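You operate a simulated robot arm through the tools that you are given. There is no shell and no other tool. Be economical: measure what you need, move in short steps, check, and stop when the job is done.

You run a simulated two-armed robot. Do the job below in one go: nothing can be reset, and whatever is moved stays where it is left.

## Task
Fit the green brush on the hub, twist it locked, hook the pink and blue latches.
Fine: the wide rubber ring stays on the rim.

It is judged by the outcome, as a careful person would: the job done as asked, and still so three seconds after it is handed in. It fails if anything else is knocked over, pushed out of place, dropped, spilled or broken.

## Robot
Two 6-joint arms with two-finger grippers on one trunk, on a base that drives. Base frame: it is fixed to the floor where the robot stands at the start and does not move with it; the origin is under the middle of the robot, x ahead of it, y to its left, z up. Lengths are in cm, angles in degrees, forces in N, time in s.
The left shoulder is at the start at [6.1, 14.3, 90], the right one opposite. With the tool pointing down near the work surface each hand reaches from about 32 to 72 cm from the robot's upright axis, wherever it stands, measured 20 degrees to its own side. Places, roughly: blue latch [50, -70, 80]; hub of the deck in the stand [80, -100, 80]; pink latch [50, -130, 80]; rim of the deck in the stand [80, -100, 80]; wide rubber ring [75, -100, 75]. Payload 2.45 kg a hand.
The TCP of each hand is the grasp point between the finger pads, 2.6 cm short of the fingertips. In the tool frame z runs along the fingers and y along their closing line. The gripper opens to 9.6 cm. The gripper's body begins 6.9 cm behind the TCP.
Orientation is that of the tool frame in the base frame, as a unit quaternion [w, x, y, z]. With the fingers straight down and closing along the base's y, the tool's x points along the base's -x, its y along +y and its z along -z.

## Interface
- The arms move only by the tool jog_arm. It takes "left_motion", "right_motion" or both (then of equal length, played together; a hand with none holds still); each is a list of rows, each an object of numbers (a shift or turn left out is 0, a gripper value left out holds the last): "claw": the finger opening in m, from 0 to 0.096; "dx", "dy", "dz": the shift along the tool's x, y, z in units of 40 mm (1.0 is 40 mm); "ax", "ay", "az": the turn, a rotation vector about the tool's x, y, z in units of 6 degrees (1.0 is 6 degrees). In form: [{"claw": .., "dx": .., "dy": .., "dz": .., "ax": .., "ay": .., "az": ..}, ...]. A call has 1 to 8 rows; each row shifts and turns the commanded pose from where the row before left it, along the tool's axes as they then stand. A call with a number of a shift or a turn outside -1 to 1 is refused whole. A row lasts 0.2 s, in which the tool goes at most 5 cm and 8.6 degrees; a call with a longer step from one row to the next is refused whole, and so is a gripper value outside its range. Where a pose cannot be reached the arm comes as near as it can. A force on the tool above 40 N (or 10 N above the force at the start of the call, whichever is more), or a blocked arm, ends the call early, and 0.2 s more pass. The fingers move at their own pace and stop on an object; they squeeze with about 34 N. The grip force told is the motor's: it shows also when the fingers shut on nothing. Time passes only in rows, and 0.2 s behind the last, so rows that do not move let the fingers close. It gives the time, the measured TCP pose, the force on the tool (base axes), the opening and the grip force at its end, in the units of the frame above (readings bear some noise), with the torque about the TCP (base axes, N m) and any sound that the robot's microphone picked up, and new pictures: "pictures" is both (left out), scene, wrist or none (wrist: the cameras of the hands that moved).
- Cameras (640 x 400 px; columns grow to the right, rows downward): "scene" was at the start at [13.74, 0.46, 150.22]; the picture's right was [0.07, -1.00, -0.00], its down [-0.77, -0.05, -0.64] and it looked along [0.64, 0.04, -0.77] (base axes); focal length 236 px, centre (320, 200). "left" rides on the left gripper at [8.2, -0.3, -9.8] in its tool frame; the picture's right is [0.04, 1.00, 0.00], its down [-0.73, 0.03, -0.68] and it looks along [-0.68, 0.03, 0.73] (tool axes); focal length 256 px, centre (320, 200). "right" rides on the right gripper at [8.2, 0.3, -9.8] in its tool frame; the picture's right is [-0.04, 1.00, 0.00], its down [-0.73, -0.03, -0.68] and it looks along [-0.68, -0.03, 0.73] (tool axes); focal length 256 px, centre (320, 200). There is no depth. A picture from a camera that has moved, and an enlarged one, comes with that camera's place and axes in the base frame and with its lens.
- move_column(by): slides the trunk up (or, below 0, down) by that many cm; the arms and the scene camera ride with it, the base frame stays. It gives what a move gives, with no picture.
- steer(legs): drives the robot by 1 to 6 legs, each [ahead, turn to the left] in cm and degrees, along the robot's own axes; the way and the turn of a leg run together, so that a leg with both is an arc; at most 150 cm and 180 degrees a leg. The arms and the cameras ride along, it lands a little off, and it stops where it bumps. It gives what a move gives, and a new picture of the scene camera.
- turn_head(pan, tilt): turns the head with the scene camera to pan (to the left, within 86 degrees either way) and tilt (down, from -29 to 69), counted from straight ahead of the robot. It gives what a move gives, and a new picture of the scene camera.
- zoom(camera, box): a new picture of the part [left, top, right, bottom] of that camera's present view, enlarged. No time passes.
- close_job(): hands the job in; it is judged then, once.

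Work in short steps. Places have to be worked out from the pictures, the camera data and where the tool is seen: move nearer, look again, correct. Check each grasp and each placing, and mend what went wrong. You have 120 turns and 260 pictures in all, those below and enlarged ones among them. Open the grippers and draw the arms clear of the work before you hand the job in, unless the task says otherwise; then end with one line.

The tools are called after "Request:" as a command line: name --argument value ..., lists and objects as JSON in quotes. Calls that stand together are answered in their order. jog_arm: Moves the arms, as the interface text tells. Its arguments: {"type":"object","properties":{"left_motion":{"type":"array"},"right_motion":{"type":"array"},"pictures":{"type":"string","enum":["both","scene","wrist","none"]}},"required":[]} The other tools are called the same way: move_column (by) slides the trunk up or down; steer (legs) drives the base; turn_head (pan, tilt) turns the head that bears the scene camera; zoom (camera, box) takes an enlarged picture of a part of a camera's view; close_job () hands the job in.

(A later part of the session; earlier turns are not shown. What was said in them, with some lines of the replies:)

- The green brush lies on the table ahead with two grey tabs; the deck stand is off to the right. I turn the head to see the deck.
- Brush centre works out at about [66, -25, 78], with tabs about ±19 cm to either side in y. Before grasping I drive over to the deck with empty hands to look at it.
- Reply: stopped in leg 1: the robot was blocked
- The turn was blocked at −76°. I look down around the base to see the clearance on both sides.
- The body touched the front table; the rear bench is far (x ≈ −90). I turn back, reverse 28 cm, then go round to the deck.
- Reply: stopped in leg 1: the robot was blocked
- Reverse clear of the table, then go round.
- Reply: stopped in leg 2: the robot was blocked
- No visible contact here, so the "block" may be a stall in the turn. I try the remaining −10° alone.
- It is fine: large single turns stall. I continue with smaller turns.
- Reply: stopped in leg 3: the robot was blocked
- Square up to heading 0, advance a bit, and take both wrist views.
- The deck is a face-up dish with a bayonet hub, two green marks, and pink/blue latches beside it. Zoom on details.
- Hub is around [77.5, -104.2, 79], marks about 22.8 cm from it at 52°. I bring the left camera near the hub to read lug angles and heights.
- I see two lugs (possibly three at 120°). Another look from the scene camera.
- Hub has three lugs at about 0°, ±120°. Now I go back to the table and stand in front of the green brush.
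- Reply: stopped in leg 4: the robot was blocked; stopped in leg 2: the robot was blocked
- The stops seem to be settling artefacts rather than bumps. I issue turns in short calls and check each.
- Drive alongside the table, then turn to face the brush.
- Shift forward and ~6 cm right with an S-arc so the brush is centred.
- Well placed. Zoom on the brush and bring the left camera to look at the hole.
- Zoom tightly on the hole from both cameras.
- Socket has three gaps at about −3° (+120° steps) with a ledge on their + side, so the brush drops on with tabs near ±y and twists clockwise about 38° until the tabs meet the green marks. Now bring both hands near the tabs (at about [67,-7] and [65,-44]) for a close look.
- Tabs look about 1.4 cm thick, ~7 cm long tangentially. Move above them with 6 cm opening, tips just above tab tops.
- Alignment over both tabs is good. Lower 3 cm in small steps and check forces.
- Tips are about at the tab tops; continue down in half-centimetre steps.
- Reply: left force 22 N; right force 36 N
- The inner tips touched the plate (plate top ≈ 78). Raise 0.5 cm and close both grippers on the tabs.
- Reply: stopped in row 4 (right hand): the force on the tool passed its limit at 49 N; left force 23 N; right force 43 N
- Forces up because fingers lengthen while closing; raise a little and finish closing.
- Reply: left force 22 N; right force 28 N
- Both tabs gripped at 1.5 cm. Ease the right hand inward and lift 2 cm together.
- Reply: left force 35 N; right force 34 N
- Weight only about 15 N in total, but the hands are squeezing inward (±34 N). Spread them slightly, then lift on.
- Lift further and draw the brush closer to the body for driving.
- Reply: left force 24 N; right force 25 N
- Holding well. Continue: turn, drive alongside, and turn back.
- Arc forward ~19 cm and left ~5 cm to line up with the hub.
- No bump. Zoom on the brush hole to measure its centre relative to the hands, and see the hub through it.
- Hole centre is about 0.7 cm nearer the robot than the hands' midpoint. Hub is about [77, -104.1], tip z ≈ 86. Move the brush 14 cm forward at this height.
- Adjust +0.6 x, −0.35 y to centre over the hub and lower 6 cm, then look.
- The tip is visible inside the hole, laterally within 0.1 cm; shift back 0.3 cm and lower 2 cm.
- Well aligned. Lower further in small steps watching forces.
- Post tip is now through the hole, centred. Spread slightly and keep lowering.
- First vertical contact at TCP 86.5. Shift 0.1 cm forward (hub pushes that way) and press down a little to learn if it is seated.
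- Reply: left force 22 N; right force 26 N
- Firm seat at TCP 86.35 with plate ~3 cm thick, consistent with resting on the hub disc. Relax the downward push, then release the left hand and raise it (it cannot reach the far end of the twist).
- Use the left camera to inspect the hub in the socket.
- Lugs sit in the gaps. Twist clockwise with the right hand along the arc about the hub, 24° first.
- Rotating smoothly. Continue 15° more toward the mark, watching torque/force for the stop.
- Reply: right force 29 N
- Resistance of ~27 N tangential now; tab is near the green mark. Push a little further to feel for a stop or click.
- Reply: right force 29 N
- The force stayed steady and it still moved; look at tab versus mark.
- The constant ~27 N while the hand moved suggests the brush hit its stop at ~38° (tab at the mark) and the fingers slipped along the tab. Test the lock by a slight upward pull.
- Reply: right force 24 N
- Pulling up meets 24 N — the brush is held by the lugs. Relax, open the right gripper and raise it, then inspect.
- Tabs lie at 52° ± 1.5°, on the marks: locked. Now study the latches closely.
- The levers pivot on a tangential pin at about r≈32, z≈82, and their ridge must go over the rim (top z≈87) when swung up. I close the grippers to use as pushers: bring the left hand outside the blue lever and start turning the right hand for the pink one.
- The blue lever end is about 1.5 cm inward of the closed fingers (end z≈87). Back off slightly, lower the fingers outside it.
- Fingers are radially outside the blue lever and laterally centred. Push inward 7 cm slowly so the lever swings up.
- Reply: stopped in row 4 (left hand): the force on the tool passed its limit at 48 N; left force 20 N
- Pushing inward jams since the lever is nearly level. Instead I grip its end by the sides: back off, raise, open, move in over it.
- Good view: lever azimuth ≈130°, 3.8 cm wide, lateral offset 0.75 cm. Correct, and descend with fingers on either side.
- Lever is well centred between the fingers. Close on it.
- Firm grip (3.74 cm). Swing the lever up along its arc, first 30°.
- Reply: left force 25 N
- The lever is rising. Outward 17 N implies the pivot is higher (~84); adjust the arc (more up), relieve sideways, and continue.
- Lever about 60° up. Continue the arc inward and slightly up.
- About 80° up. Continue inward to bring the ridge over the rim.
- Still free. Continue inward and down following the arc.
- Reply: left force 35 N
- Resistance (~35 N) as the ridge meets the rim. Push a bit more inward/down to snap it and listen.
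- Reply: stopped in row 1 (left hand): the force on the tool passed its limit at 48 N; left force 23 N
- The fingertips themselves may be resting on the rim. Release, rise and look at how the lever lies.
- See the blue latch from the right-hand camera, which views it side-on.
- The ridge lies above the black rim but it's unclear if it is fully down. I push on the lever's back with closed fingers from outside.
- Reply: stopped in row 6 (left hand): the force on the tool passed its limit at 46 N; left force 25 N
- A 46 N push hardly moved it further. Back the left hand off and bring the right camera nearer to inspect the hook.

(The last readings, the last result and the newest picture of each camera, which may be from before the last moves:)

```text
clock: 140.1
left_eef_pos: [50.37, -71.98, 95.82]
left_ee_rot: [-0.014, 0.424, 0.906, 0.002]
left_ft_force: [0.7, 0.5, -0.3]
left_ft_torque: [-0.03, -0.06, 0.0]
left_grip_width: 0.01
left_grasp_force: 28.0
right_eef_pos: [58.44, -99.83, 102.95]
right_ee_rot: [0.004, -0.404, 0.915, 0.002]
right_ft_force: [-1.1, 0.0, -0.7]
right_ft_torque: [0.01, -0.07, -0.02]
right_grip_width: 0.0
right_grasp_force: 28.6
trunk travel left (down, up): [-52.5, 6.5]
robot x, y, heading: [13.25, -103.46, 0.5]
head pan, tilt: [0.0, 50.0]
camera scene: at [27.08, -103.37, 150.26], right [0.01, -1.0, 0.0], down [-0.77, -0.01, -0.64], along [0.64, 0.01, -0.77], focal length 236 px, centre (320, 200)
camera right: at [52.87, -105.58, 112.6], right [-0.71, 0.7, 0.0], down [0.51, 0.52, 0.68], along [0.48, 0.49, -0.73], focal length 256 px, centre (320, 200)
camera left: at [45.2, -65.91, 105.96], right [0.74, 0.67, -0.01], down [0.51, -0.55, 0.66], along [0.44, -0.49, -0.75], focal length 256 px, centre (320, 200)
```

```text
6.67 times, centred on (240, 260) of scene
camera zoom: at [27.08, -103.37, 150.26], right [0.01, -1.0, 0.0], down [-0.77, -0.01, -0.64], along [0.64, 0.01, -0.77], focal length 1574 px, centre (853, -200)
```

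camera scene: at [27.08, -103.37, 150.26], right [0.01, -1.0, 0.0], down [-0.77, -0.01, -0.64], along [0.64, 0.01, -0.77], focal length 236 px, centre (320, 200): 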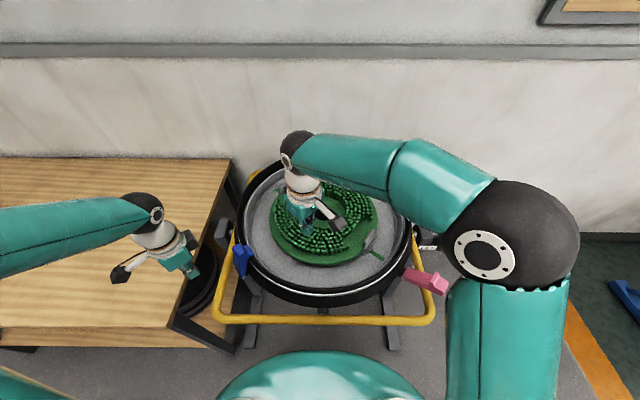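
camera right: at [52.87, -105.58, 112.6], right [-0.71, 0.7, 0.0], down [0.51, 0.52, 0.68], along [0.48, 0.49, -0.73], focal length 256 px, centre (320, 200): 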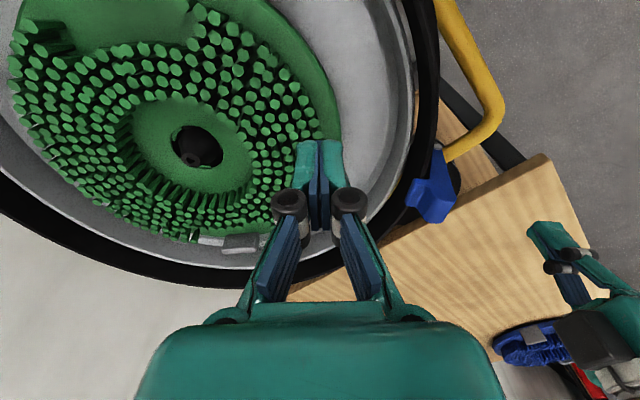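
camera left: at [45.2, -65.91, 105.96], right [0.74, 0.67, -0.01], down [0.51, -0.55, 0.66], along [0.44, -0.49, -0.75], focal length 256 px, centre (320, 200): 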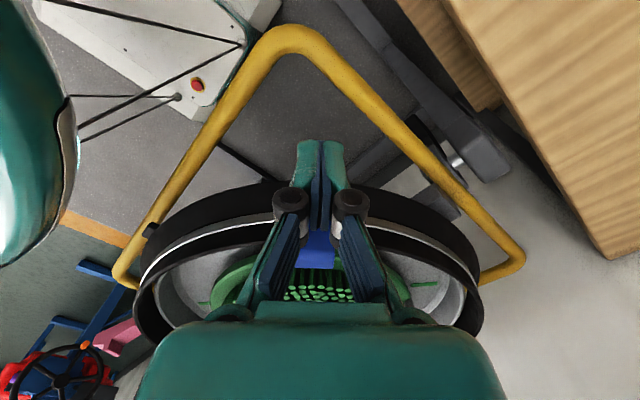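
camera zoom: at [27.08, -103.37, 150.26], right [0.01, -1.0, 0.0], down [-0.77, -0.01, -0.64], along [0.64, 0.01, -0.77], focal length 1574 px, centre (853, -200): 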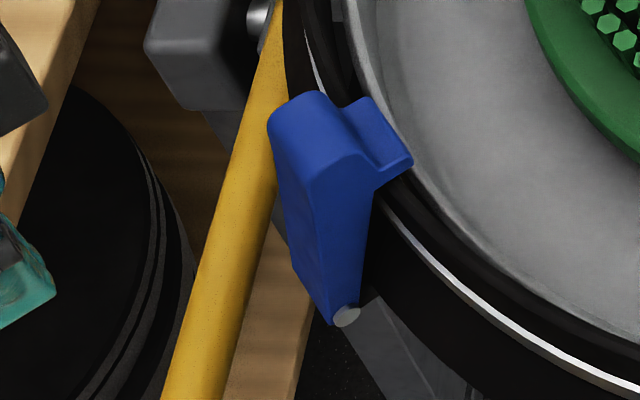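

The notch of the blue lever sits at the ring's top edge with the ridge over the rim. I give it one more firm, graded push to see if it goes further or clicks; also move the right hand back.

Request:
jog_arm --left_motion '[{"dz": 0.5, "dx": -0.4}, {"dz": 0.1, "dx": -0.6}, {"dx": -0.6}, {"dx": -0.3}, {"dx": -0.15}, {"dx": -0.1}, {"dx": -0.06}, {}]' --pictures "none"

Request:
jog_arm --left_motion '[{"dx": -0.06}, {"dx": -0.06}, {"dx": -0.06}, {}]' --pictures "none"

Request:
zoom --camera "right" --box '[400, 120, 480, 240]'

```text
clock: 141.9
left_eef_pos: [56.04, -78.76, 93.23]
left_ee_rot: [-0.013, 0.423, 0.906, 0.002]
left_ft_force: [-0.3, 0.1, -0.7]
left_ft_torque: [0.01, -0.02, 0.01]
left_grip_width: 0.0
left_grasp_force: 28.4
right_eef_pos: [58.74, -99.9, 102.95]
right_ee_rot: [0.004, -0.404, 0.915, 0.002]
right_ft_force: [-0.4, 0.6, -0.2]
right_ft_torque: [0.03, 0.0, 0.01]
right_grip_width: 0.02
right_grasp_force: 28.3
trunk travel left (down, up): [-52.5, 6.5]
robot x, y, heading: [13.26, -103.66, 0.7]
head pan, tilt: [0.0, 50.0]
```

```text
clock: 142.9
left_eef_pos: [56.32, -79.09, 93.25]
left_ee_rot: [-0.015, 0.423, 0.906, 0.002]
left_ft_force: [-11.8, 22.5, 2.4]
left_ft_torque: [0.59, 0.22, 0.05]
left_grip_width: 0.57
left_grasp_force: 29.0
right_eef_pos: [58.43, -99.71, 102.95]
right_ee_rot: [0.003, -0.404, 0.915, 0.0]
right_ft_force: [1.4, -0.6, 0.0]
right_ft_torque: [0.01, 0.0, 0.0]
right_grip_width: 0.0
right_grasp_force: 28.4
trunk travel left (down, up): [-52.5, 6.5]
robot x, y, heading: [13.35, -103.53, 0.4]
head pan, tilt: [0.0, 50.0]
```

```text
3.33 times, centred on (440, 180) of right
camera zoom: at [52.78, -105.42, 112.64], right [-0.71, 0.7, 0.0], down [0.51, 0.52, 0.68], along [0.48, 0.49, -0.73], focal length 853 px, centre (-80, 267)
```

zoom: 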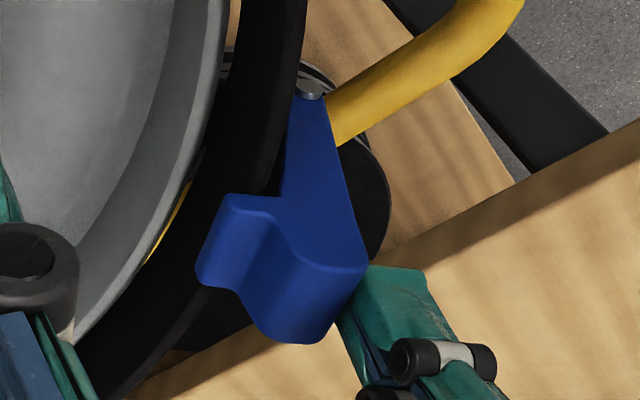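

Lever is against a firm stop. One more graded push beyond, to be sure.

Request:
jog_arm --left_motion '[{"dx": -0.05}, {"dx": -0.05}, {}]' --pictures "none"

Request:
jog_arm --left_motion '[{"dx": -0.05}, {"dx": -0.05}, {}]' --pictures "none"

Request:
zoom --camera "right" --box '[400, 120, 480, 240]'

```text
clock: 143.5
left_eef_pos: [56.43, -79.09, 93.2]
left_ee_rot: [-0.023, 0.424, 0.905, 0.005]
left_ft_force: [-9.9, 19.4, 5.7]
left_ft_torque: [0.62, 0.07, 0.04]
left_grip_width: 0.62
left_grasp_force: 28.8
right_eef_pos: [58.44, -99.8, 102.97]
right_ee_rot: [0.004, -0.405, 0.914, 0.002]
right_ft_force: [0.3, -0.4, 0.2]
right_ft_torque: [0.0, 0.01, 0.02]
right_grip_width: 0.0
right_grasp_force: 28.6
trunk travel left (down, up): [-52.5, 6.5]
robot x, y, heading: [13.21, -103.19, 0.6]
head pan, tilt: [0.0, 50.0]
stopped in row 3 (left hand): the force on the tool passed its limit at 41 N (the readings are from after the stop); the commanded pose is now the measured one
```

```text
clock: 144.2
left_eef_pos: [56.43, -79.05, 93.35]
left_ee_rot: [-0.026, 0.424, 0.905, 0.006]
left_ft_force: [-11.7, 20.0, 4.6]
left_ft_torque: [0.62, 0.17, 0.03]
left_grip_width: 0.6
left_grasp_force: 28.6
right_eef_pos: [58.57, -99.85, 103.17]
right_ee_rot: [0.004, -0.404, 0.915, 0.001]
right_ft_force: [0.0, -0.8, -0.9]
right_ft_torque: [0.01, 0.02, 0.04]
right_grip_width: 0.0
right_grasp_force: 28.2
trunk travel left (down, up): [-52.5, 6.5]
robot x, y, heading: [13.17, -103.59, 0.5]
head pan, tilt: [0.0, 50.0]
stopped in row 3 (left hand): the force on the tool passed its limit at 41 N (the readings are from after the stop); the commanded pose is now the measured one
```

```text
3.33 times, centred on (440, 180) of right
camera zoom: at [52.87, -105.56, 112.7], right [-0.71, 0.7, 0.0], down [0.51, 0.52, 0.68], along [0.48, 0.49, -0.73], focal length 853 px, centre (-80, 267)
```

zoom: 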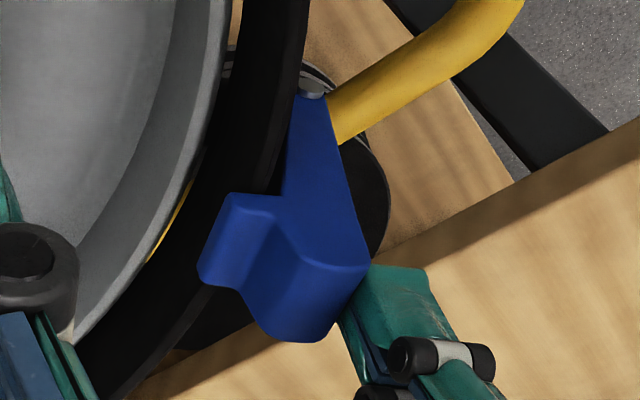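

Blue is at its stop and stays. Retract the left hand and take the right hand over to the pink lever (mirror position).

Request:
jog_arm --left_motion '[{"dx": 0.3}, {"dx": 0.6}, {"dx": 0.6, "dz": -0.5}, {"dz": -0.8}, {"dz": -0.8}, {"dz": -0.5}, {}, {}]' --right_motion '[{"dx": 0.95, "dy": -0.56, "claw": 0.07}, {"dx": 0.95, "dy": -0.56}, {"dx": 0.95, "dy": -0.56}, {"dx": 0.95, "dy": -0.56}, {"dx": 0.95, "dy": -0.56}, {"dx": 0.95, "dy": -0.56}, {"dx": 0.95, "dy": -0.56}, {"dx": 0.95, "dy": -0.56, "az": -0.4}]'

Request:
zoom --camera "right" --box '[220, 30, 420, 230]'

```text
clock: 146.0
left_eef_pos: [53.25, -75.09, 104.02]
left_ee_rot: [-0.023, 0.424, 0.905, 0.005]
left_ft_force: [-0.5, -0.1, -0.5]
left_ft_torque: [0.03, -0.03, 0.04]
left_grip_width: 0.0
left_grasp_force: 28.4
right_eef_pos: [51.42, -134.52, 102.71]
right_ee_rot: [0.003, -0.424, 0.906, 0.003]
right_ft_force: [0.4, 0.1, 0.7]
right_ft_torque: [-0.04, -0.01, -0.02]
right_grip_width: 7.0
right_grasp_force: 0.1
trunk travel left (down, up): [-52.5, 6.5]
robot x, y, heading: [13.44, -103.34, 0.8]
head pan, tilt: [0.0, 50.0]
camera scene: at [27.06, -103.48, 150.26], right [0.01, -1.0, 0.0], down [-0.77, -0.01, -0.64], along [0.64, 0.01, -0.77], focal length 236 px, centre (320, 200)
camera right: at [45.89, -140.46, 112.33], right [-0.74, 0.67, 0.0], down [0.49, 0.54, 0.69], along [0.46, 0.51, -0.73], focal length 256 px, centre (320, 200)
camera left: at [48.08, -69.23, 114.28], right [0.74, 0.67, -0.01], down [0.52, -0.56, 0.64], along [0.43, -0.48, -0.77], focal length 256 px, centre (320, 200)
```

scene: 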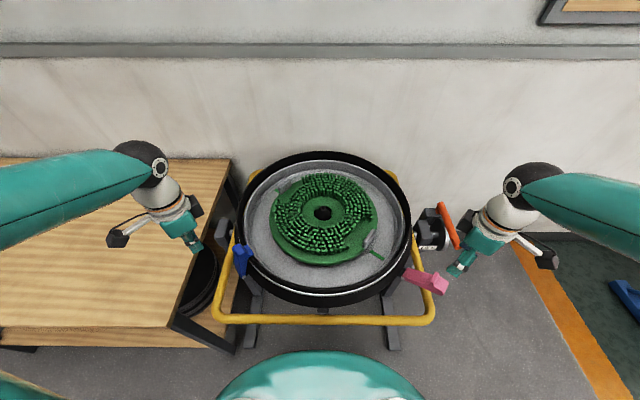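
right: 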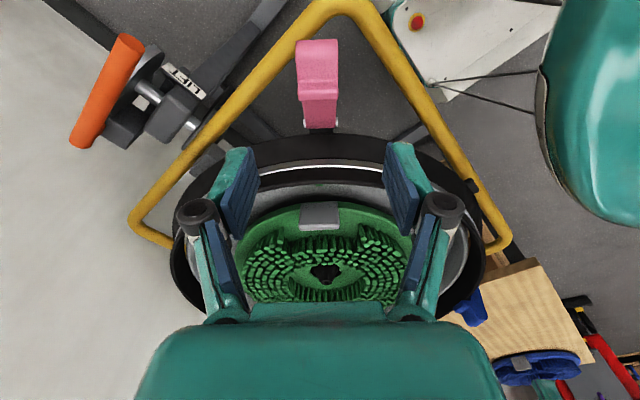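
left: 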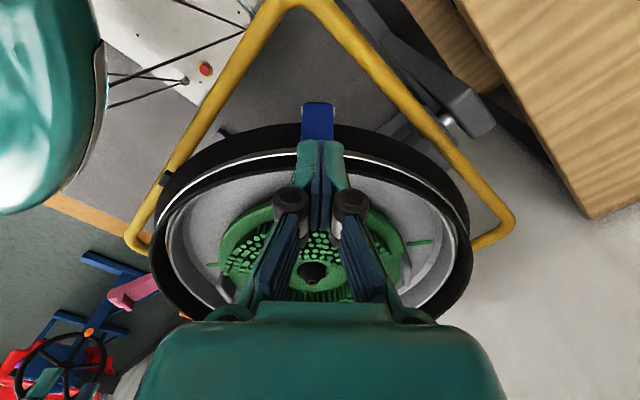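

```text
2.00 times, centred on (320, 130) of right
camera zoom: at [45.89, -140.46, 112.33], right [-0.74, 0.67, 0.0], down [0.49, 0.54, 0.69], along [0.46, 0.51, -0.73], focal length 512 px, centre (320, 340)
```

zoom: 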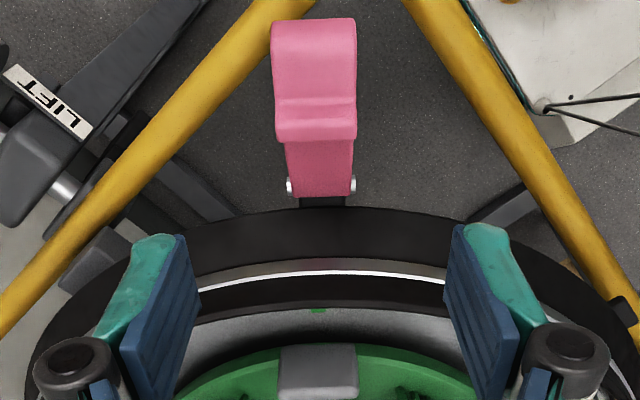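

Nicely aligned over pink. Small correction, descend to z≈86.2, straddling the lever end.

Request:
jog_arm --right_motion '[{"dx": 0.3, "dy": -0.07, "dz": 0.5}, {"dz": 0.8}, {"dz": 0.8}, {"dz": 0.8}, {"dz": 0.7}, {"dz": 0.5}, {}]' --pictures "wrist"

```text
clock: 147.6
left_eef_pos: [53.17, -75.04, 103.94]
left_ee_rot: [-0.024, 0.424, 0.905, 0.005]
left_ft_force: [-0.1, 0.8, 0.5]
left_ft_torque: [0.01, -0.01, 0.0]
left_grip_width: 0.0
left_grasp_force: 28.5
right_eef_pos: [50.96, -135.29, 86.28]
right_ee_rot: [0.003, -0.424, 0.906, 0.001]
right_ft_force: [0.3, -0.3, -0.3]
right_ft_torque: [0.0, 0.07, 0.0]
right_grip_width: 6.98
right_grasp_force: 0.1
trunk travel left (down, up): [-52.5, 6.5]
robot x, y, heading: [13.39, -103.47, 0.6]
head pan, tilt: [0.0, 50.0]
camera right: at [45.46, -141.35, 95.95], right [-0.74, 0.67, 0.0], down [0.49, 0.54, 0.69], along [0.46, 0.51, -0.73], focal length 256 px, centre (320, 200)
```

right: 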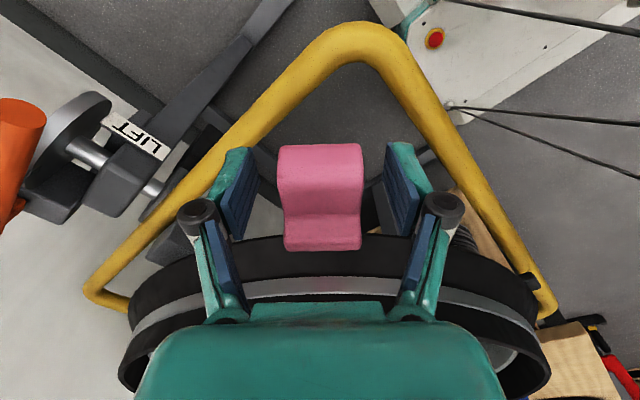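

Same view as blue. Close on it and swing up half way along the arc.

Request:
jog_arm --right_motion '[{"claw": 0.03}, {"claw": 0.02}, {"claw": 0.0}, {}, {}]' --pictures "none"

Request:
jog_arm --right_motion '[{"dx": -0.064, "dz": -0.163}, {"dx": -0.064, "dz": -0.163}, {"dx": -0.093, "dz": -0.153}, {"dx": -0.093, "dz": -0.153}, {"dx": -0.116, "dz": -0.135}, {"dx": -0.116, "dz": -0.135}, {"dx": -0.138, "dz": -0.112}, {"dx": -0.138, "dz": -0.112}]' --pictures "wrist"

```text
clock: 148.8
left_eef_pos: [53.14, -75.06, 103.87]
left_ee_rot: [-0.022, 0.425, 0.905, 0.005]
left_ft_force: [-0.2, -1.2, 0.1]
left_ft_torque: [-0.01, -0.03, 0.01]
left_grip_width: 0.01
left_grasp_force: 28.1
right_eef_pos: [50.75, -135.39, 86.29]
right_ee_rot: [0.002, -0.423, 0.906, 0.002]
right_ft_force: [-4.3, 5.5, -3.0]
right_ft_torque: [0.0, 0.39, 0.07]
right_grip_width: 3.74
right_grasp_force: 45.4
trunk travel left (down, up): [-52.5, 6.5]
robot x, y, heading: [13.18, -103.39, 0.4]
head pan, tilt: [0.0, 50.0]
```

```text
clock: 150.6
left_eef_pos: [53.31, -75.23, 103.99]
left_ee_rot: [-0.024, 0.424, 0.905, 0.006]
left_ft_force: [-0.3, -0.5, -0.2]
left_ft_torque: [-0.01, 0.01, -0.02]
left_grip_width: 0.0
left_grasp_force: 28.5
right_eef_pos: [53.12, -133.06, 90.85]
right_ee_rot: [0.004, -0.423, 0.906, 0.002]
right_ft_force: [0.4, -15.8, -8.8]
right_ft_torque: [-1.2, 0.79, -0.34]
right_grip_width: 3.79
right_grasp_force: 45.2
trunk travel left (down, up): [-52.5, 6.5]
robot x, y, heading: [13.37, -103.57, 0.5]
head pan, tilt: [0.0, 50.0]
camera right: at [47.63, -139.07, 100.47], right [-0.74, 0.67, 0.0], down [0.49, 0.54, 0.69], along [0.46, 0.51, -0.73], focal length 256 px, centre (320, 200)
```

right: 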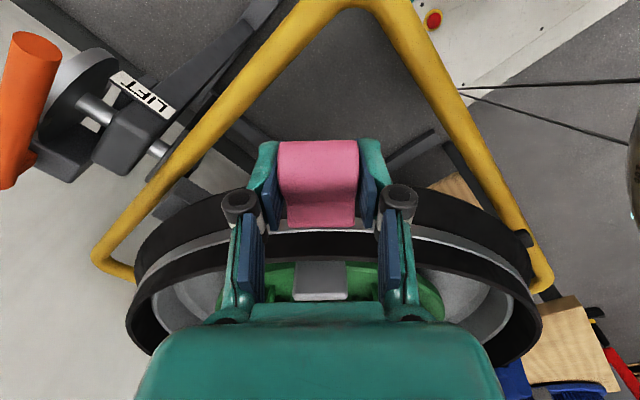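

Smooth. Continue past vertical.

Request:
jog_arm --right_motion '[{"dx": -0.157, "dz": -0.087}, {"dx": -0.157, "dz": -0.087}, {"dx": -0.168, "dz": -0.059}, {"dx": -0.168, "dz": -0.059}, {"dx": -0.177, "dz": -0.028}, {"dx": -0.177, "dz": -0.028}, {"dx": -0.178, "dz": 0.004}, {"dx": -0.178, "dz": 0.004}]' --pictures "wrist"

Request:
zoom --camera "scene" --box '[380, 210, 460, 300]'

```text
clock: 152.4
left_eef_pos: [53.19, -75.22, 103.98]
left_ee_rot: [-0.024, 0.425, 0.905, 0.005]
left_ft_force: [0.2, 0.1, -0.1]
left_ft_torque: [0.05, 0.0, 0.0]
left_grip_width: 0.0
left_grasp_force: 28.6
right_eef_pos: [56.65, -128.88, 92.28]
right_ee_rot: [0.003, -0.424, 0.905, 0.003]
right_ft_force: [2.6, -15.2, 0.0]
right_ft_torque: [-1.26, 0.86, -0.37]
right_grip_width: 3.8
right_grasp_force: 44.7
trunk travel left (down, up): [-52.5, 6.5]
robot x, y, heading: [13.27, -103.44, 0.6]
head pan, tilt: [0.0, 50.0]
camera right: at [51.15, -134.82, 101.9], right [-0.74, 0.67, 0.0], down [0.49, 0.54, 0.69], along [0.46, 0.51, -0.73], focal length 256 px, centre (320, 200)
```

right: 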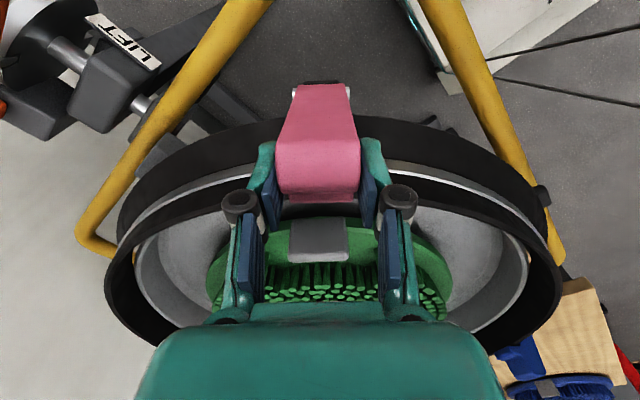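

```text
4.44 times, centred on (420, 255) of scene
camera zoom: at [27.19, -103.59, 150.25], right [0.01, -1.0, 0.0], down [-0.77, -0.01, -0.64], along [0.64, 0.01, -0.77], focal length 1050 px, centre (-124, -44)
```

zoom: 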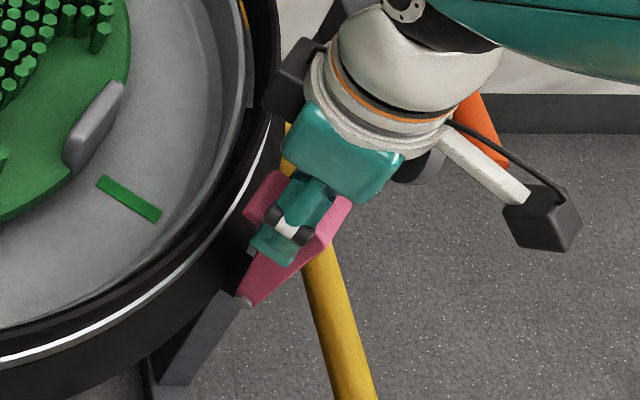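

Lever about vertical. Continue inward over the rim until contact.

Request:
jog_arm --right_motion '[{"dx": -0.13, "dz": 0.015}, {"dx": -0.13, "dz": 0.02}, {"dx": -0.13, "dz": 0.03}, {"dx": -0.12, "dz": 0.04}, {"dx": -0.1, "dz": 0.04}, {}]' --pictures "wrist"

```text
clock: 153.8
left_eef_pos: [53.26, -75.15, 103.97]
left_ee_rot: [-0.024, 0.423, 0.906, 0.005]
left_ft_force: [0.9, 0.4, -0.7]
left_ft_torque: [0.0, 0.02, -0.03]
left_grip_width: 0.01
left_grasp_force: 28.5
right_eef_pos: [58.05, -126.88, 91.73]
right_ee_rot: [0.003, -0.424, 0.905, 0.002]
right_ft_force: [2.2, -10.7, -1.3]
right_ft_torque: [-1.16, 0.79, -0.12]
right_grip_width: 3.79
right_grasp_force: 44.3
trunk travel left (down, up): [-52.5, 6.5]
robot x, y, heading: [13.08, -103.55, 0.6]
head pan, tilt: [0.0, 50.0]
camera right: at [52.68, -132.9, 101.31], right [-0.74, 0.67, 0.0], down [0.49, 0.54, 0.69], along [0.46, 0.51, -0.73], focal length 256 px, centre (320, 200)
```

right: 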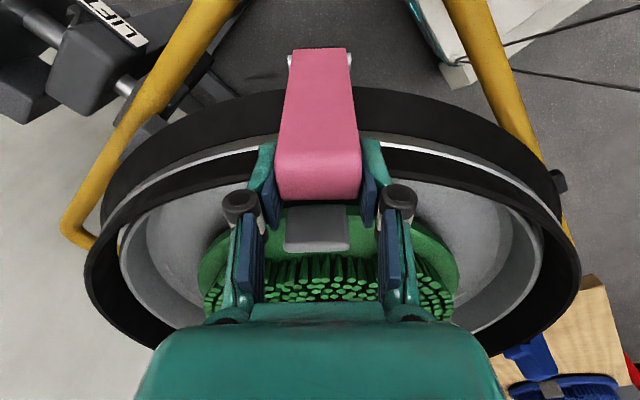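

Nearly there (blue made contact at r≈29). Advance a little more.

Request:
jog_arm --right_motion '[{"dx": -0.1, "dz": 0.03}, {"dx": -0.1, "dz": 0.03}, {"dx": -0.06, "dz": 0.03}, {}]' --pictures "wrist"

```text
clock: 154.8
left_eef_pos: [53.1, -75.29, 104.13]
left_ee_rot: [-0.023, 0.424, 0.905, 0.006]
left_ft_force: [-0.4, -0.5, -0.1]
left_ft_torque: [0.01, -0.02, 0.01]
left_grip_width: 0.0
left_grasp_force: 28.4
right_eef_pos: [58.55, -126.4, 91.47]
right_ee_rot: [0.003, -0.424, 0.906, 0.003]
right_ft_force: [-8.6, -27.2, 10.4]
right_ft_torque: [-0.78, 0.43, -0.29]
right_grip_width: 3.77
right_grasp_force: 44.7
trunk travel left (down, up): [-52.5, 6.5]
robot x, y, heading: [13.12, -103.76, 0.6]
head pan, tilt: [0.0, 50.0]
camera right: at [53.1, -132.34, 101.07], right [-0.74, 0.67, 0.0], down [0.49, 0.54, 0.68], along [0.46, 0.51, -0.73], focal length 256 px, centre (320, 200)
```

right: 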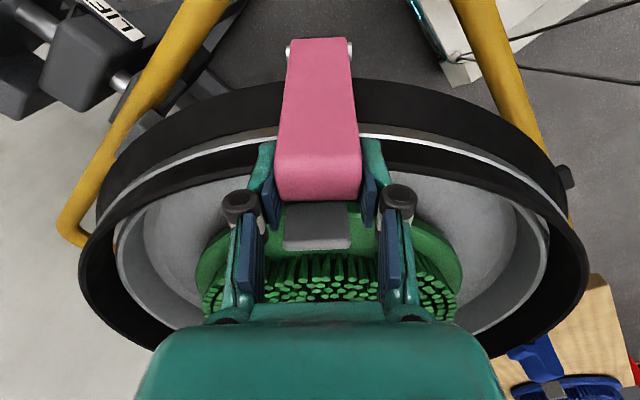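

Contact at the stop as with blue. Release, go outside, close, and push the lever's back firmly.

Request:
jog_arm --right_motion '[{"dz": -0.05}, {"claw": 0.065}, {}, {"dz": -0.5}, {"dz": -0.8}, {"dz": -0.7}, {"dx": 0.9}, {"dx": 0.9, "claw": 0}]' --pictures "wrist"

Request:
jog_arm --right_motion '[{"dx": 0.2}, {"dz": 0.6}, {"dz": 0.6}, {"dz": 0.35}, {"dx": -0.4}, {"dx": -0.3}, {"dx": -0.1}, {}]' --pictures "wrist"

```text
clock: 156.6
left_eef_pos: [53.14, -75.12, 103.97]
left_ee_rot: [-0.022, 0.424, 0.905, 0.005]
left_ft_force: [0.6, -0.3, 0.5]
left_ft_torque: [0.01, -0.02, 0.0]
left_grip_width: 0.03
left_grasp_force: 28.1
right_eef_pos: [54.06, -131.71, 99.72]
right_ee_rot: [0.004, -0.425, 0.905, 0.003]
right_ft_force: [-0.1, 0.0, -0.3]
right_ft_torque: [0.03, 0.0, 0.0]
right_grip_width: 0.74
right_grasp_force: 2.7
trunk travel left (down, up): [-52.5, 6.5]
robot x, y, heading: [13.25, -103.35, 0.6]
head pan, tilt: [0.0, 50.0]
camera right: at [48.65, -137.66, 109.19], right [-0.74, 0.67, 0.0], down [0.49, 0.54, 0.69], along [0.46, 0.51, -0.73], focal length 256 px, centre (320, 200)
```

right: 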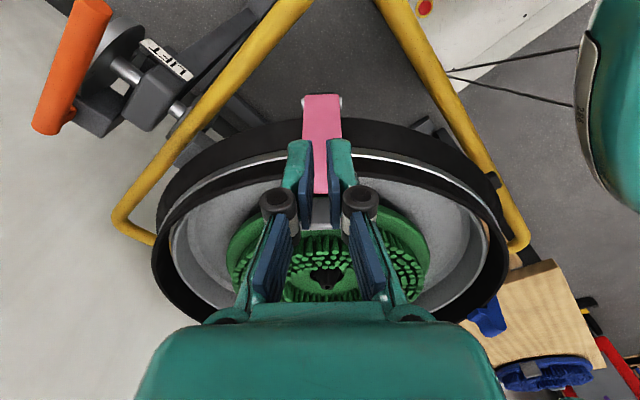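

```text
clock: 158.4
left_eef_pos: [53.18, -75.09, 104.0]
left_ee_rot: [-0.024, 0.423, 0.906, 0.006]
left_ft_force: [0.1, -0.7, -1.3]
left_ft_torque: [0.0, 0.01, 0.0]
left_grip_width: 0.0
left_grasp_force: 28.1
right_eef_pos: [55.59, -129.76, 93.37]
right_ee_rot: [0.003, -0.424, 0.906, 0.002]
right_ft_force: [0.6, 0.1, -0.2]
right_ft_torque: [0.0, 0.0, 0.03]
right_grip_width: 0.0
right_grasp_force: 28.3
trunk travel left (down, up): [-52.5, 6.5]
robot x, y, heading: [13.47, -103.6, 0.4]
head pan, tilt: [0.0, 50.0]
camera right: at [50.25, -135.72, 102.93], right [-0.74, 0.67, 0.0], down [0.49, 0.54, 0.69], along [0.46, 0.51, -0.73], focal length 256 px, centre (320, 200)
```

right: 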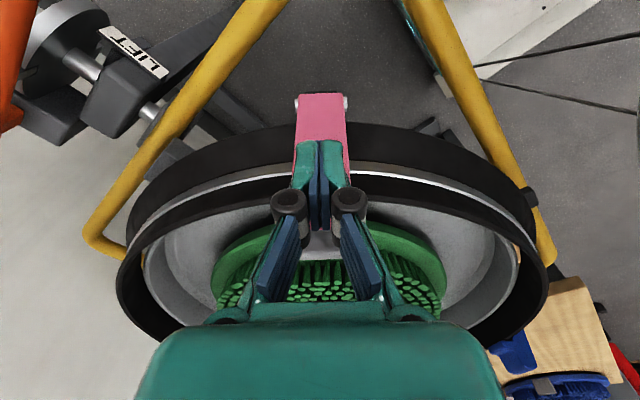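

Now push in small steps until the force limit.

Request:
jog_arm --right_motion '[{"dx": -0.1}, {"dx": -0.1}, {"dx": -0.08}, {"dx": -0.08}, {"dx": -0.08}, {"dx": -0.08}, {"dx": -0.08}]' --pictures "wrist"

```text
clock: 159.7
left_eef_pos: [53.17, -75.14, 104.03]
left_ee_rot: [-0.024, 0.424, 0.905, 0.005]
left_ft_force: [1.3, 0.5, 0.1]
left_ft_torque: [-0.04, 0.04, 0.02]
left_grip_width: 0.02
left_grasp_force: 28.2
right_eef_pos: [56.24, -129.04, 93.33]
right_ee_rot: [-0.004, -0.424, 0.906, -0.001]
right_ft_force: [-12.0, -21.2, 3.8]
right_ft_torque: [-0.62, 0.13, 0.0]
right_grip_width: 0.59
right_grasp_force: 28.4
trunk travel left (down, up): [-52.5, 6.5]
robot x, y, heading: [12.99, -103.22, 0.3]
head pan, tilt: [0.0, 50.0]
stopped in row 6 (right hand): the force on the tool passed its limit at 42 N (the readings are from after the stop); the commanded pose is now the measured one
camera right: at [50.99, -134.89, 103.11], right [-0.74, 0.67, 0.0], down [0.5, 0.55, 0.67], along [0.45, 0.5, -0.74], focal length 256 px, centre (320, 200)
```

right: 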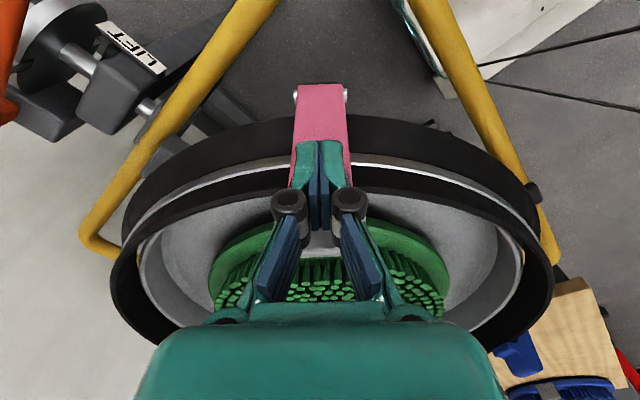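

Pink stops at the same place (r≈32.6). Retract both arms up and clear, then inspect.

Request:
jog_arm --right_motion '[{"dx": 0.3}, {"dx": 0.6}, {"dx": 0.8, "dz": -0.3}, {"dz": -0.9}, {"dz": -0.9}, {"dx": 0.5, "dz": -0.7}, {"dx": 0.8}, {"dx": 0.5}]' --left_motion '[{"dx": 0.5}, {"dx": 0.5}, {"dx": 0.5}, {"dz": -0.5}, {"dz": -0.3}, {}, {}, {}]' --pictures "both"

Request:
zoom --camera "scene" --box '[200, 140, 450, 330]'

Request:
zoom --camera "scene" --box '[370, 220, 430, 300]'

Request:
zoom --camera "scene" --box '[215, 220, 275, 300]'

```text
clock: 161.5
left_eef_pos: [49.43, -70.56, 107.42]
left_ee_rot: [-0.024, 0.423, 0.906, 0.004]
left_ft_force: [-0.3, -0.5, 0.6]
left_ft_torque: [0.02, 0.02, -0.02]
left_grip_width: 0.03
left_grasp_force: 28.9
right_eef_pos: [47.58, -139.53, 104.64]
right_ee_rot: [-0.002, -0.424, 0.906, 0.002]
right_ft_force: [-0.5, 0.4, 0.2]
right_ft_torque: [0.01, -0.02, 0.02]
right_grip_width: 0.01
right_grasp_force: 28.1
trunk travel left (down, up): [-52.5, 6.5]
robot x, y, heading: [13.15, -103.25, 0.6]
head pan, tilt: [0.0, 50.0]
camera scene: at [27.06, -103.42, 150.26], right [0.01, -1.0, 0.0], down [-0.77, -0.01, -0.64], along [0.64, 0.01, -0.77], focal length 236 px, centre (320, 200)
camera right: at [42.22, -145.37, 114.32], right [-0.74, 0.67, 0.0], down [0.5, 0.54, 0.68], along [0.45, 0.5, -0.74], focal length 256 px, centre (320, 200)
camera left: at [44.35, -64.63, 117.75], right [0.74, 0.67, -0.01], down [0.52, -0.56, 0.64], along [0.43, -0.48, -0.77], focal length 256 px, centre (320, 200)
```

scene: 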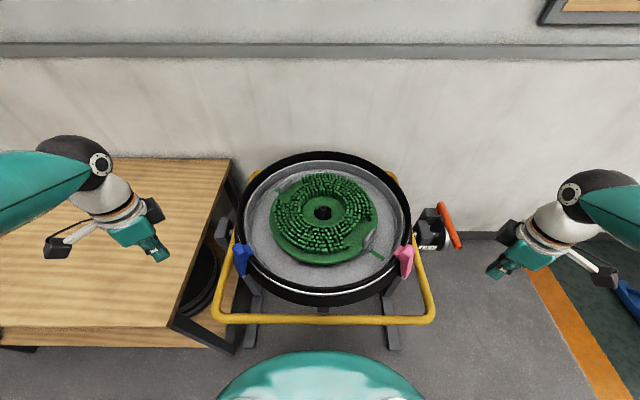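
right: 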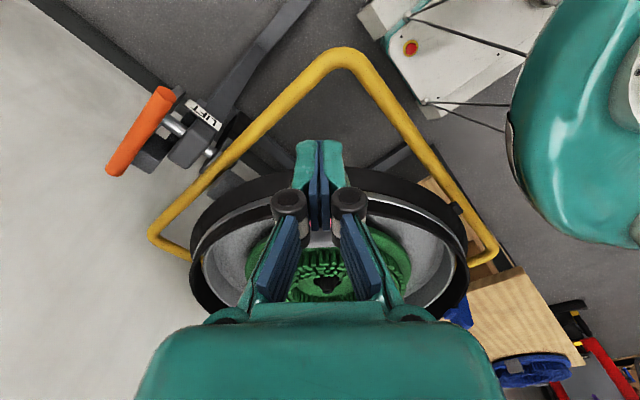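
left: 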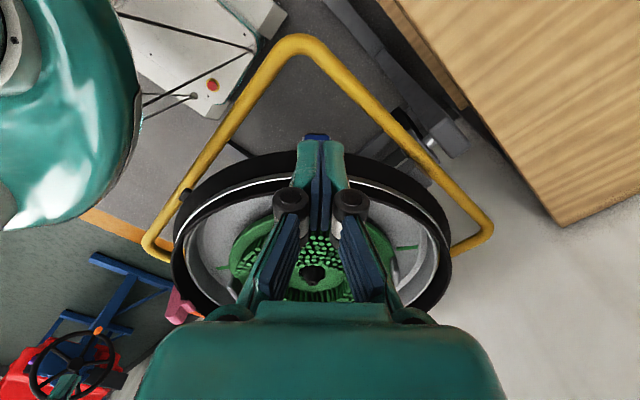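

```text
2.11 times, centred on (325, 235) of scene
camera zoom: at [27.06, -103.42, 150.26], right [0.01, -1.0, 0.0], down [-0.77, -0.01, -0.64], along [0.64, 0.01, -0.77], focal length 497 px, centre (310, 126)
```

zoom: 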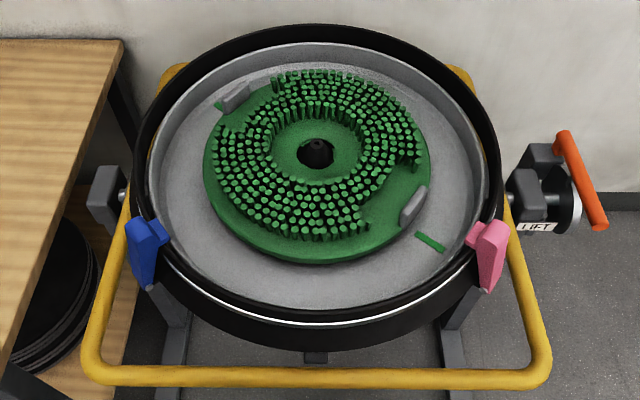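

```text
5.00 times, centred on (400, 260) of scene
camera zoom: at [27.06, -103.42, 150.26], right [0.01, -1.0, 0.0], down [-0.77, -0.01, -0.64], along [0.64, 0.01, -0.77], focal length 1181 px, centre (-80, -100)
```

zoom: 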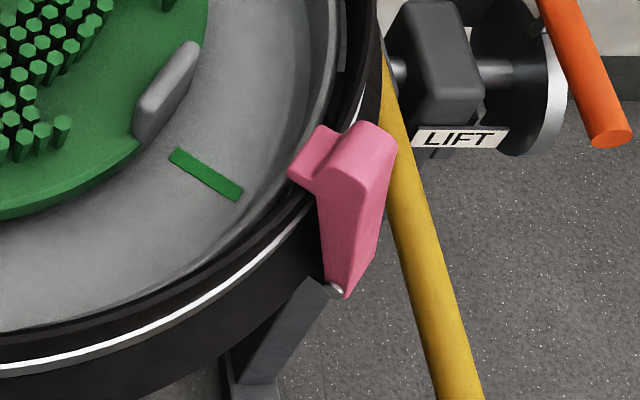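

```text
5.00 times, centred on (245, 260) of scene
camera zoom: at [27.06, -103.42, 150.26], right [0.01, -1.0, 0.0], down [-0.77, -0.01, -0.64], along [0.64, 0.01, -0.77], focal length 1181 px, centre (695, -100)
```

zoom: 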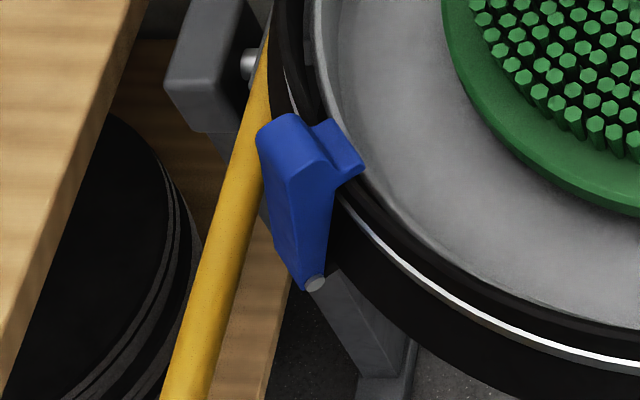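

Tab and mark both at 232°, both hooks symmetrical over the rim, ring in place. Open the grippers and draw the arms higher and further back.

Request:
jog_arm --right_motion '[{"claw": 0.09, "dz": -0.5, "dx": 0.5}, {"dz": -0.5, "dx": 0.5}, {"dx": 0.5}, {"dx": 0.5}, {}, {}, {}, {}]' --left_motion '[{"claw": 0.09, "dz": -0.5, "dx": 0.5}, {"dz": -0.5, "dx": 0.5}, {"dx": 0.5}, {"dx": 0.5}, {}, {}, {}, {}]' --pictures "scene"

Request:
zoom --camera "scene" --box '[200, 140, 450, 330]'

Request:
zoom --camera "left" --box '[140, 60, 500, 300]'

```text
clock: 163.3
left_eef_pos: [44.42, -64.45, 111.9]
left_ee_rot: [-0.023, 0.424, 0.905, 0.005]
left_ft_force: [0.3, 0.1, 0.0]
left_ft_torque: [0.0, 0.0, 0.01]
left_grip_width: 9.02
left_grasp_force: 0.0
right_eef_pos: [42.34, -145.61, 108.59]
right_ee_rot: [-0.001, -0.423, 0.906, 0.001]
right_ft_force: [0.2, -0.3, 0.7]
right_ft_torque: [-0.03, 0.0, 0.01]
right_grip_width: 9.03
right_grasp_force: 0.1
trunk travel left (down, up): [-52.5, 6.5]
robot x, y, heading: [13.25, -103.4, 0.5]
head pan, tilt: [0.0, 50.0]
camera scene: at [27.06, -103.42, 150.26], right [0.01, -1.0, 0.0], down [-0.77, -0.01, -0.64], along [0.64, 0.01, -0.77], focal length 236 px, centre (320, 200)
```

scene: 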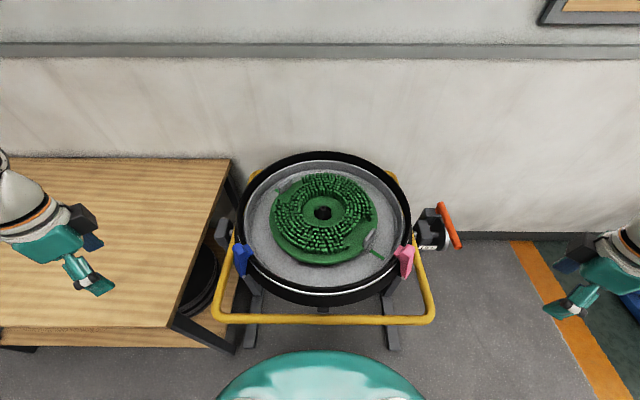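

```text
2.11 times, centred on (325, 235) of scene
camera zoom: at [27.06, -103.42, 150.26], right [0.01, -1.0, 0.0], down [-0.77, -0.01, -0.64], along [0.64, 0.01, -0.77], focal length 497 px, centre (310, 126)
```

zoom: 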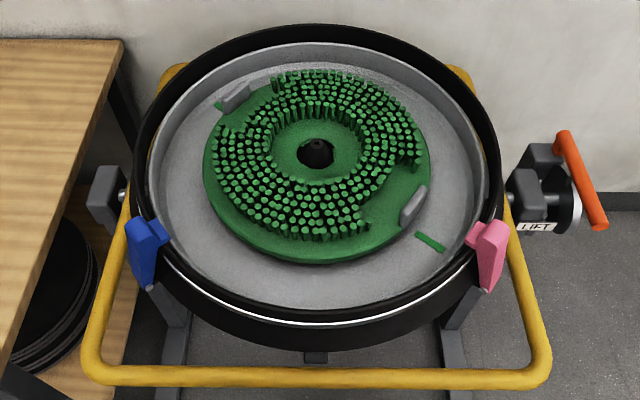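

```text
1.67 times, centred on (320, 180) of left
camera zoom: at [39.37, -58.63, 122.13], right [0.74, 0.67, -0.01], down [0.52, -0.56, 0.64], along [0.43, -0.48, -0.77], focal length 427 px, centre (320, 233)
```

zoom: 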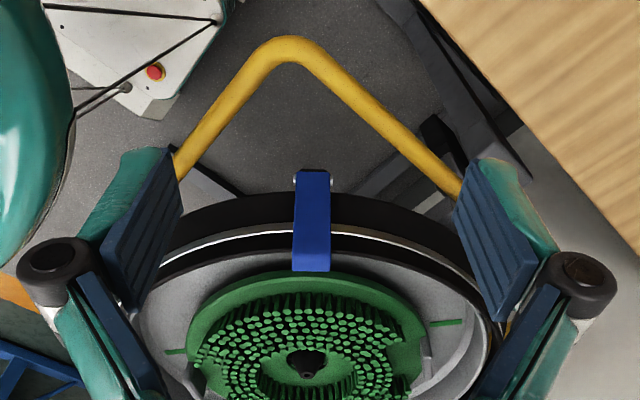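

All is stable: brush locked with tabs on the marks, both hooks over the rim, ring in place, arms clear. I hand in.

Request:
close_job

```text
The job is handed in.
```

I fitted the green brush on the hub and twisted it clockwise about 38° to its stop; both tabs line up with the green marks and it resisted an upward pull. The blue and pink latches are swung up over the rim and stayed against a firm stop under about 40 N; neither gave an audible click. The rubber ring is still on the rim, and the grippers are open with both arms clear.
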